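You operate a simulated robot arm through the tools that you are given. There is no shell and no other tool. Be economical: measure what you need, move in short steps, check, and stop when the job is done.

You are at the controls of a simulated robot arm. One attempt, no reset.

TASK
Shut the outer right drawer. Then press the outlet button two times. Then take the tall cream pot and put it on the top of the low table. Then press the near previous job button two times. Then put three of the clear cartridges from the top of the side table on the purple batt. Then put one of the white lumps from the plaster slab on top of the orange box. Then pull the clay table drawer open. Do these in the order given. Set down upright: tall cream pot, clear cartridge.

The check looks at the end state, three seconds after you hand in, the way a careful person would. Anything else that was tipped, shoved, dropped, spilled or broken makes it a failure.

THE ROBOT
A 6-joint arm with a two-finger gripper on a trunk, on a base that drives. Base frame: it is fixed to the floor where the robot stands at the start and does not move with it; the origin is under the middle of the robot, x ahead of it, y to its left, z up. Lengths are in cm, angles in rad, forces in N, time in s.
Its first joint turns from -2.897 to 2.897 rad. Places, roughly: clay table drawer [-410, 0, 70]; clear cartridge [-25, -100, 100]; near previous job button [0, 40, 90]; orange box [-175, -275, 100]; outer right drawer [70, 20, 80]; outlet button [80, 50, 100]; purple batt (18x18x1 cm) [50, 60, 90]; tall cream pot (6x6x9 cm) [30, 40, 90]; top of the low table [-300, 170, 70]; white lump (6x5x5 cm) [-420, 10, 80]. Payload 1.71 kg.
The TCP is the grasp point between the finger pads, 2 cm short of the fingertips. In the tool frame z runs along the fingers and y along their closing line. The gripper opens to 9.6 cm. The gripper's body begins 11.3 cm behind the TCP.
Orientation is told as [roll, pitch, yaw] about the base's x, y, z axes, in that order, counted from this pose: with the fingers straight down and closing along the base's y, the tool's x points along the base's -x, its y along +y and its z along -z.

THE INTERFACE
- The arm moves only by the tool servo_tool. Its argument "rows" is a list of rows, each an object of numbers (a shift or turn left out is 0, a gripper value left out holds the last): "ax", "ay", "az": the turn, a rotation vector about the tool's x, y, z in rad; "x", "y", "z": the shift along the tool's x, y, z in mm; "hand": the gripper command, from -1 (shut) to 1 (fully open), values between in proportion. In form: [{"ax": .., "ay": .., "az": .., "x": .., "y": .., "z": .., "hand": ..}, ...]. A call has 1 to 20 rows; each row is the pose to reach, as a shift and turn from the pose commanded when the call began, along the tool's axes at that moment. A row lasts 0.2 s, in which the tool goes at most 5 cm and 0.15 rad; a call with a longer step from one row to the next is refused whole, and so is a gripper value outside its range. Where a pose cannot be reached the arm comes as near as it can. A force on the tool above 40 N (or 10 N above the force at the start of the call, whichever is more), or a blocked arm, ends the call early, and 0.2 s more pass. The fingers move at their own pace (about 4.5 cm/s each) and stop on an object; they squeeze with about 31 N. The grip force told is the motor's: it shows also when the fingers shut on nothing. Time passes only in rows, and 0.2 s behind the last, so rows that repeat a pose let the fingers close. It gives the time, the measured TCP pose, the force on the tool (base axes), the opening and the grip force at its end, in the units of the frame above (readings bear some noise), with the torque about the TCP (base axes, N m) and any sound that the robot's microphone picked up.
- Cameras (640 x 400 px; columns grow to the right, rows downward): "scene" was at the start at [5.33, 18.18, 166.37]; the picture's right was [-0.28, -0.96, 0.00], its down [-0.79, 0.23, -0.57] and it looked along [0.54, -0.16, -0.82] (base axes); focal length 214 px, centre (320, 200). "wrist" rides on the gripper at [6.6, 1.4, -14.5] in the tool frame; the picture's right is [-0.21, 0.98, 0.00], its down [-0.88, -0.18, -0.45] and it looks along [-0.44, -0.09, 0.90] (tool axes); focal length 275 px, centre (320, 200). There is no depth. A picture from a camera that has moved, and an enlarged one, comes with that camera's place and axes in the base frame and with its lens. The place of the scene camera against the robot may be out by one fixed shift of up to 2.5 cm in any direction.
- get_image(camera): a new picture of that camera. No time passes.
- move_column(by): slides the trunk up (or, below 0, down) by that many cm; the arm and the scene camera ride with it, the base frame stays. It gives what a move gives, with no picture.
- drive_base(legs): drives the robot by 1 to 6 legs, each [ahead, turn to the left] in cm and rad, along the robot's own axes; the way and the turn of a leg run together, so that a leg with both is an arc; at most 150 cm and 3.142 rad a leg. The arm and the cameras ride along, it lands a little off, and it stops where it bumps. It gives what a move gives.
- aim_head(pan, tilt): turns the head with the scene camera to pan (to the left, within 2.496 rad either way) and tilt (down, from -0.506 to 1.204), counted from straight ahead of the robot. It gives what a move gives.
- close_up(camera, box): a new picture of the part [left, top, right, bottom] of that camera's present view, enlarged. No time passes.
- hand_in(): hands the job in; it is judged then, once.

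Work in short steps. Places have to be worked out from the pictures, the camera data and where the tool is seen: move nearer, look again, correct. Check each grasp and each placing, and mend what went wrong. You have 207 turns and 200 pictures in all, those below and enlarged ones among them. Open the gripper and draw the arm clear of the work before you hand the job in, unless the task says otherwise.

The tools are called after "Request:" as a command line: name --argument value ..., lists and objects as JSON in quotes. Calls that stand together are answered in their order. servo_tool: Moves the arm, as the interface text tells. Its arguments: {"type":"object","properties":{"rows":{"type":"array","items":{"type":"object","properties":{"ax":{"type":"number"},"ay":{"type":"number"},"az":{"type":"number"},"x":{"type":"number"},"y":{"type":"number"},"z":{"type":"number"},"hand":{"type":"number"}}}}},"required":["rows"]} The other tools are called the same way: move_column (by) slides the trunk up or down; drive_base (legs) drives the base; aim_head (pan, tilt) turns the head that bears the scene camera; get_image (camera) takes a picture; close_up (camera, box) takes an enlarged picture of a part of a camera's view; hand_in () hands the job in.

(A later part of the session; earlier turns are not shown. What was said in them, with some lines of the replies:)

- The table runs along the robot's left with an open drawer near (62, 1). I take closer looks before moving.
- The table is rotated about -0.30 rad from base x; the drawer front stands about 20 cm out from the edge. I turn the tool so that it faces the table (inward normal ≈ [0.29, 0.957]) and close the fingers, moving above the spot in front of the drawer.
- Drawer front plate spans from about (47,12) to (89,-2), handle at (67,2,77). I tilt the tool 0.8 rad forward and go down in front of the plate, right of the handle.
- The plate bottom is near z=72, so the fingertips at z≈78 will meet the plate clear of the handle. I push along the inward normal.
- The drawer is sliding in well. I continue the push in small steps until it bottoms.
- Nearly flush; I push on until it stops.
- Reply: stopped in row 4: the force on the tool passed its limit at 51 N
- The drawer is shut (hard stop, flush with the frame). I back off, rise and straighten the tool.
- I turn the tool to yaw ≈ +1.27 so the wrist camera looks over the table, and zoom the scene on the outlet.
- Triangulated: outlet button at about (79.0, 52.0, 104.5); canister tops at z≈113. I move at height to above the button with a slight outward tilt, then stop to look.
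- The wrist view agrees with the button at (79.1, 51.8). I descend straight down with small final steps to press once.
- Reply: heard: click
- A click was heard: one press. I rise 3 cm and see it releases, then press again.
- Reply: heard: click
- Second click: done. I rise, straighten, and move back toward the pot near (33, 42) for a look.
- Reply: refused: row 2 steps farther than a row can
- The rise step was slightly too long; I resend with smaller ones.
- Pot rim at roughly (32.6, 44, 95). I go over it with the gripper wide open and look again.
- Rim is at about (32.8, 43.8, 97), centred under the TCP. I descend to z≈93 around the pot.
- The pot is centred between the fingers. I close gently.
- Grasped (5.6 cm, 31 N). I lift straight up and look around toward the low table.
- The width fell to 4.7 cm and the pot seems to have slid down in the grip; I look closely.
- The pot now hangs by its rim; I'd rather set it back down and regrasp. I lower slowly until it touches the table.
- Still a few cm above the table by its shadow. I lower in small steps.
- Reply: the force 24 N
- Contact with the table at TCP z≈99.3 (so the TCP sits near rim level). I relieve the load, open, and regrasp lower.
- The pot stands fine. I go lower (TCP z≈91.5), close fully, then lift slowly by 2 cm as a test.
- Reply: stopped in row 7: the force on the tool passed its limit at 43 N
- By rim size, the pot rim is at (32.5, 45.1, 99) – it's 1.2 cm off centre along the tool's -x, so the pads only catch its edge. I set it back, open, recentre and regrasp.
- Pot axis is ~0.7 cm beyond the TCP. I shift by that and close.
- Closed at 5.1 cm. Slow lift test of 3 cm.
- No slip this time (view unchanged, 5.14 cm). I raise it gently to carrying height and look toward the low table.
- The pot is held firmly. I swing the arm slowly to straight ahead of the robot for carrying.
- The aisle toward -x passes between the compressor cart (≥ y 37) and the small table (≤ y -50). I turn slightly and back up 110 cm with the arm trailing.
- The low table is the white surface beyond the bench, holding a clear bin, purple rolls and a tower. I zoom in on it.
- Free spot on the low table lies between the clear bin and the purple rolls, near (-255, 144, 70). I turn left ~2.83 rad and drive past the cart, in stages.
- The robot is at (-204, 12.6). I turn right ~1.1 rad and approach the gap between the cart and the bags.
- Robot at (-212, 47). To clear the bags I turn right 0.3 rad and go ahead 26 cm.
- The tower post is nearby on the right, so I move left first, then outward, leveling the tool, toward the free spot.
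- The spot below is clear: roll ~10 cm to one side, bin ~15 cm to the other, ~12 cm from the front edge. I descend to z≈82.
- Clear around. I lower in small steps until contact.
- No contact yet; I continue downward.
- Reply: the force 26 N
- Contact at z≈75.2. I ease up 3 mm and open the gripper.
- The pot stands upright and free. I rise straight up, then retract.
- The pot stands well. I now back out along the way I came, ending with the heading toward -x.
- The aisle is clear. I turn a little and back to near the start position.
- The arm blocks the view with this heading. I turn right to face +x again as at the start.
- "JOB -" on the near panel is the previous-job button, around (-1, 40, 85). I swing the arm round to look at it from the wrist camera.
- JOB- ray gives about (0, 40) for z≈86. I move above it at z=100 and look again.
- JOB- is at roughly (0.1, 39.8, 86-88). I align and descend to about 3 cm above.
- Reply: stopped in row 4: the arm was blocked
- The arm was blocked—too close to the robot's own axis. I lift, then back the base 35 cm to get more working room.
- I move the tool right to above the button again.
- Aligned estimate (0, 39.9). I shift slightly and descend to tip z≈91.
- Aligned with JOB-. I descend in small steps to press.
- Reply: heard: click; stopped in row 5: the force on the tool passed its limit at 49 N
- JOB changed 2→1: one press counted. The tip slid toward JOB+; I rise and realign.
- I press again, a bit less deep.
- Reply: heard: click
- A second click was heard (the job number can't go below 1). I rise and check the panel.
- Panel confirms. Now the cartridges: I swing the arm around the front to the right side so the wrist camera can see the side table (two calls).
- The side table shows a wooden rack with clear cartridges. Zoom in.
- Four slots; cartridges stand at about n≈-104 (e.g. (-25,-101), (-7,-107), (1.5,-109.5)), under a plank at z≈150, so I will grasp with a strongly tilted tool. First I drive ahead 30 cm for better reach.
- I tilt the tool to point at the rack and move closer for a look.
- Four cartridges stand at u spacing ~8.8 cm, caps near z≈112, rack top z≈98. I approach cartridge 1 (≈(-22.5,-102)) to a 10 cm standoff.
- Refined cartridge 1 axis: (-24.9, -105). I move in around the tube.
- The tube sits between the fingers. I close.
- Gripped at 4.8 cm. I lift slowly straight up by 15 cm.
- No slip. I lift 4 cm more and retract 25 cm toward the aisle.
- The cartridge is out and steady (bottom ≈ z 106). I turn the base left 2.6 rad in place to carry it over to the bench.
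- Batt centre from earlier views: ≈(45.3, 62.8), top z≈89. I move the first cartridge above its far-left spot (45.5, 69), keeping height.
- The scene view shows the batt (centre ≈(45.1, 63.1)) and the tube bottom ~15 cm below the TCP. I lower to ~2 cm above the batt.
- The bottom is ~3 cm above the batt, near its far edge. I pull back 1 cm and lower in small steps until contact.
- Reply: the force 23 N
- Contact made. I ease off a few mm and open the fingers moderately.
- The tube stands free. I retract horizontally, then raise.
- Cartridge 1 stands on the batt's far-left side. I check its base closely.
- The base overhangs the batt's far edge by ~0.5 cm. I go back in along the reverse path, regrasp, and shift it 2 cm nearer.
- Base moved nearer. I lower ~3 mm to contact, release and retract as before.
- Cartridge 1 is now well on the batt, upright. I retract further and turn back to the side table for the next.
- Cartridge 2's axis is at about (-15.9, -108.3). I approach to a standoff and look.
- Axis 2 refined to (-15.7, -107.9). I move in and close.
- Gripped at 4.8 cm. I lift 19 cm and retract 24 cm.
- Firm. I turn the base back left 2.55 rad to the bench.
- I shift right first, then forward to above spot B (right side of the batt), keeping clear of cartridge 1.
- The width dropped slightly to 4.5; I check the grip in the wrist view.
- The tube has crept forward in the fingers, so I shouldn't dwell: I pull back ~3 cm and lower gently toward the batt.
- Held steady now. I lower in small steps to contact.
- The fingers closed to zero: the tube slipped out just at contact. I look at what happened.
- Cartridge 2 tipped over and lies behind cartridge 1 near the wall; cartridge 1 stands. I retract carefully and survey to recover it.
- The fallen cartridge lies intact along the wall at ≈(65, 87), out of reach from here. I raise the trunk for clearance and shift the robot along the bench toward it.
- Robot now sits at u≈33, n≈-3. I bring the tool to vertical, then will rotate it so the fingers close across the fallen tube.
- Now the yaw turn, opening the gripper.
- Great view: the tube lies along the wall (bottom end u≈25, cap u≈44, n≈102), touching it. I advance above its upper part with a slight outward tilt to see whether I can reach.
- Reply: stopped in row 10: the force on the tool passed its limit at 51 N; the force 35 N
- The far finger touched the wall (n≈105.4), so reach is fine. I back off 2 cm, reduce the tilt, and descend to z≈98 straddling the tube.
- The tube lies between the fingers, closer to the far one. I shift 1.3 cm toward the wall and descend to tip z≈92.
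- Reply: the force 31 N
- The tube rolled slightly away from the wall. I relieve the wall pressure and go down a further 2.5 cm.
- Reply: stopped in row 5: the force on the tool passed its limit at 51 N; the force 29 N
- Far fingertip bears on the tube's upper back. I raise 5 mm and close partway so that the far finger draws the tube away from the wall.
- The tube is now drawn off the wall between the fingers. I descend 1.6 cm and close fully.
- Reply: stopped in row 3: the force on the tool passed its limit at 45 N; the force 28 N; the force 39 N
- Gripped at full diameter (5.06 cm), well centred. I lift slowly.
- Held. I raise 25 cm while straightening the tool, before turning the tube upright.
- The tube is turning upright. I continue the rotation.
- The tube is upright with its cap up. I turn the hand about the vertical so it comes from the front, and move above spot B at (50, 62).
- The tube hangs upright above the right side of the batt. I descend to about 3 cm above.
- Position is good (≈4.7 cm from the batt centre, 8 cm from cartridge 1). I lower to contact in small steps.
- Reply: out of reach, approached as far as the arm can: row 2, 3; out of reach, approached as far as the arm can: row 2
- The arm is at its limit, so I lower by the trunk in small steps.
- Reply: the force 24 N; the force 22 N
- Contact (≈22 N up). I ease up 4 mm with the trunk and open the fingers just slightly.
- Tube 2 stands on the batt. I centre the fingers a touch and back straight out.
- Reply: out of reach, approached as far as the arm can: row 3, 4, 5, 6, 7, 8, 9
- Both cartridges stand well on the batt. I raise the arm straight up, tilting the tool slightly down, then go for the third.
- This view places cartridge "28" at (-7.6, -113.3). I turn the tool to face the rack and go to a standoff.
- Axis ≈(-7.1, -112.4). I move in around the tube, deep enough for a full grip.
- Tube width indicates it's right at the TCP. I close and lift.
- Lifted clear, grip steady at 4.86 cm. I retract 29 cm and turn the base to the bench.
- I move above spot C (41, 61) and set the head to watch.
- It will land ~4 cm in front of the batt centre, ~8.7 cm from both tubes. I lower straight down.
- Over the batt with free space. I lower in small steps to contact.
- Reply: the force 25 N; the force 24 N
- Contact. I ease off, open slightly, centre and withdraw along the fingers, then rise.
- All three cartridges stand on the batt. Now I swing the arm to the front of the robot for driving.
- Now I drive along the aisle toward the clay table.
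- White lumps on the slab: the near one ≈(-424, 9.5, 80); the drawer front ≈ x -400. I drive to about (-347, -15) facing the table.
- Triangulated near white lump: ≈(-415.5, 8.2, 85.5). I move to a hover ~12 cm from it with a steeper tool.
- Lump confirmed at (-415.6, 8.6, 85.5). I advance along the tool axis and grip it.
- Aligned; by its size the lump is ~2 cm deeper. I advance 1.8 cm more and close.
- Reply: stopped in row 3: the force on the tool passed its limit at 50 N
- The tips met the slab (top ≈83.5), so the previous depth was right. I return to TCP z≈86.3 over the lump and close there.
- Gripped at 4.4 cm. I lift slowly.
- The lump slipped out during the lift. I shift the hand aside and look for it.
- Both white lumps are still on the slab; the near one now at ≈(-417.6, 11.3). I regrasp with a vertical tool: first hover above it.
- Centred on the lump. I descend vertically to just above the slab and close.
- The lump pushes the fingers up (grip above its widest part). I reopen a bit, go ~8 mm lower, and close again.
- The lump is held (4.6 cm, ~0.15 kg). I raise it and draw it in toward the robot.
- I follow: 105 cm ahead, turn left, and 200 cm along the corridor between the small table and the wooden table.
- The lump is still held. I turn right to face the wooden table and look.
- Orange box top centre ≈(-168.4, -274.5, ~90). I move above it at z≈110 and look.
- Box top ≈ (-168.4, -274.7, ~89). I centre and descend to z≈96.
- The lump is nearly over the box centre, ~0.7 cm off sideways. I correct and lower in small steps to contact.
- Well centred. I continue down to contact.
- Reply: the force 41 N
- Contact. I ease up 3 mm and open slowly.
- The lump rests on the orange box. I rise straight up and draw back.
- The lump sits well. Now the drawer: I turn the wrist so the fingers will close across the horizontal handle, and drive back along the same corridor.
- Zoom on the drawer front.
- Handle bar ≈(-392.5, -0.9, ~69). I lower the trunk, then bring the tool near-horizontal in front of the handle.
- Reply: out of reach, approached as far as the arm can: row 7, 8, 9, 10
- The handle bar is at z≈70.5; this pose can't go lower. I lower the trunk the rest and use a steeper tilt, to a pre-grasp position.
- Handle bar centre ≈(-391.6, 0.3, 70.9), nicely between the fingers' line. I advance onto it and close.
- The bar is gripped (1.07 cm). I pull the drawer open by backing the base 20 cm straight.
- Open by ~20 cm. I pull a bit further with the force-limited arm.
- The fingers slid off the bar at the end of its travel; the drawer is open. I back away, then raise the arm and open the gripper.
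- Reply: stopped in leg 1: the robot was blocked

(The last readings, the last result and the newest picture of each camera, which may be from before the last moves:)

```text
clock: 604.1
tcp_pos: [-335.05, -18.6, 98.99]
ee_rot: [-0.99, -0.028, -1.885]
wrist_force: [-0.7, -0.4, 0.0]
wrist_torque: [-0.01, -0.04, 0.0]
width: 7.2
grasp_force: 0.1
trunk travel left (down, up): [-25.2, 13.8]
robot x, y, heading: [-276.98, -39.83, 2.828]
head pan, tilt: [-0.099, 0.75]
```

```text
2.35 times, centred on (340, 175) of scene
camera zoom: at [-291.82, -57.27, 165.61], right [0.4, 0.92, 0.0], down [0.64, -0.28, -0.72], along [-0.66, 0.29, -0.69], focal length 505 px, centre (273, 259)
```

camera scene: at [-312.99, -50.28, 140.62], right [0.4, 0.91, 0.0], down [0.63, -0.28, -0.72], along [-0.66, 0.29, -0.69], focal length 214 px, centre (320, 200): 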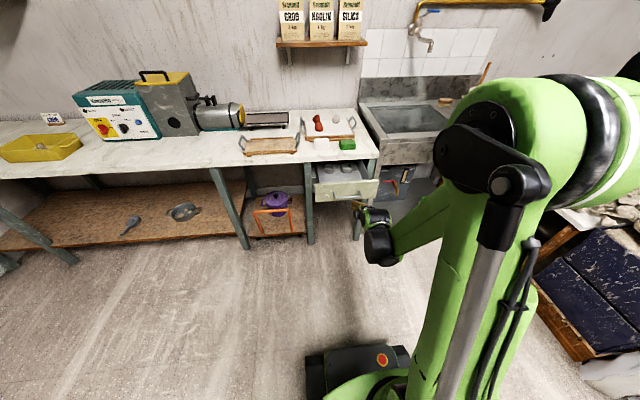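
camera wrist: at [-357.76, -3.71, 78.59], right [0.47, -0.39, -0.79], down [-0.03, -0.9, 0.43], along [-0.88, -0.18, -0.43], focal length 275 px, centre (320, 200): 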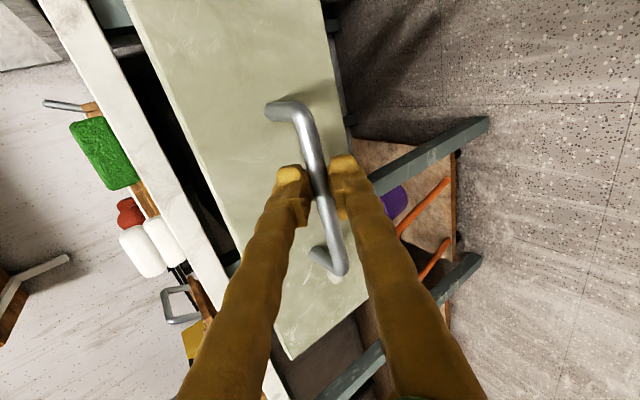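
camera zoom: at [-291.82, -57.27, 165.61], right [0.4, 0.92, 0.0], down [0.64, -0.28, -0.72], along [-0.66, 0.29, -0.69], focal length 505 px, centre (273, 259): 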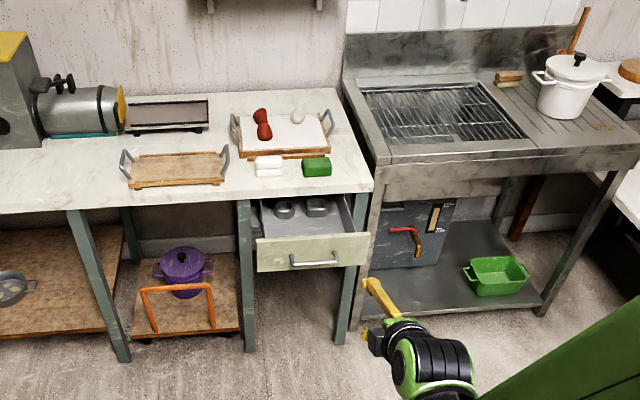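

The drawer is open. The base touched something behind (the small grey table's leg); I move ahead 8 cm and check that table.

Request:
drive_base --legs '[[8, 0]]'

Request:
aim_head --pan 2.4 --tilt 0.8

Request:
get_image --camera "scene"

```text
clock: 605.3
tcp_pos: [-342.67, -16.02, 98.93]
ee_rot: [-0.991, -0.027, -1.885]
wrist_force: [-0.2, 0.4, -0.2]
wrist_torque: [-0.03, 0.0, 0.0]
width: 7.19
grasp_force: 0.1
trunk travel left (down, up): [-25.2, 13.8]
robot x, y, heading: [-284.64, -37.33, 2.827]
head pan, tilt: [-0.099, 0.75]
```

```text
clock: 607.6
tcp_pos: [-341.25, -16.5, 99.85]
ee_rot: [-1.006, -0.029, -1.889]
wrist_force: [-0.3, -0.7, -0.5]
wrist_torque: [0.0, 0.01, -0.01]
width: 7.21
grasp_force: 0.1
trunk travel left (down, up): [-25.2, 13.8]
robot x, y, heading: [-284.69, -37.12, 2.829]
head pan, tilt: [2.4, 0.799]
```

```text
6 pictures are left
camera scene: at [-287.94, -65.14, 165.44], right [-0.87, -0.49, -0.01], down [-0.34, 0.62, -0.71], along [0.35, -0.61, -0.71], focal length 214 px, centre (320, 200)
```

scene: 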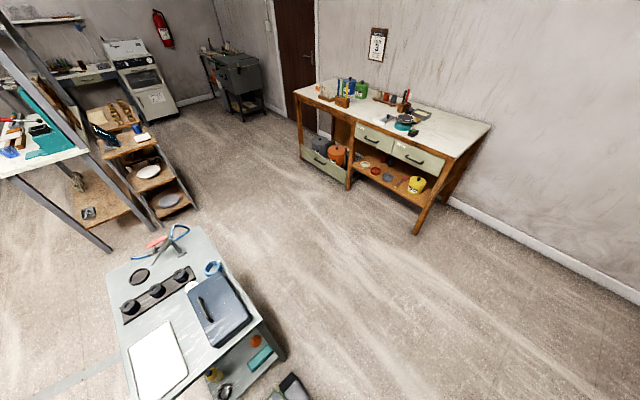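

The grey table and everything on it look undisturbed, and the lump is on the box. The gripper is open and the arm is clear, so I hand in.

Request:
hand_in

```text
The job is handed in.
```

I did all seven steps in order and handed the job in; three things along the way did not go cleanly:

- **Near previous job button:** I heard two clicks, but the display went from job 2 to job 1 and stayed there. I took 1 to be the lowest job.
- **Cartridges:** the second one slipped out of the gripper and fell over on the bench. I picked it up and stood it on the purple batt, and all three were upright on the batt when I last saw them.
- **Driving:** while backing away from the clay table drawer, the base was stopped by something behind it, probably the small grey table. In the picture afterwards, nothing on that table looked moved.
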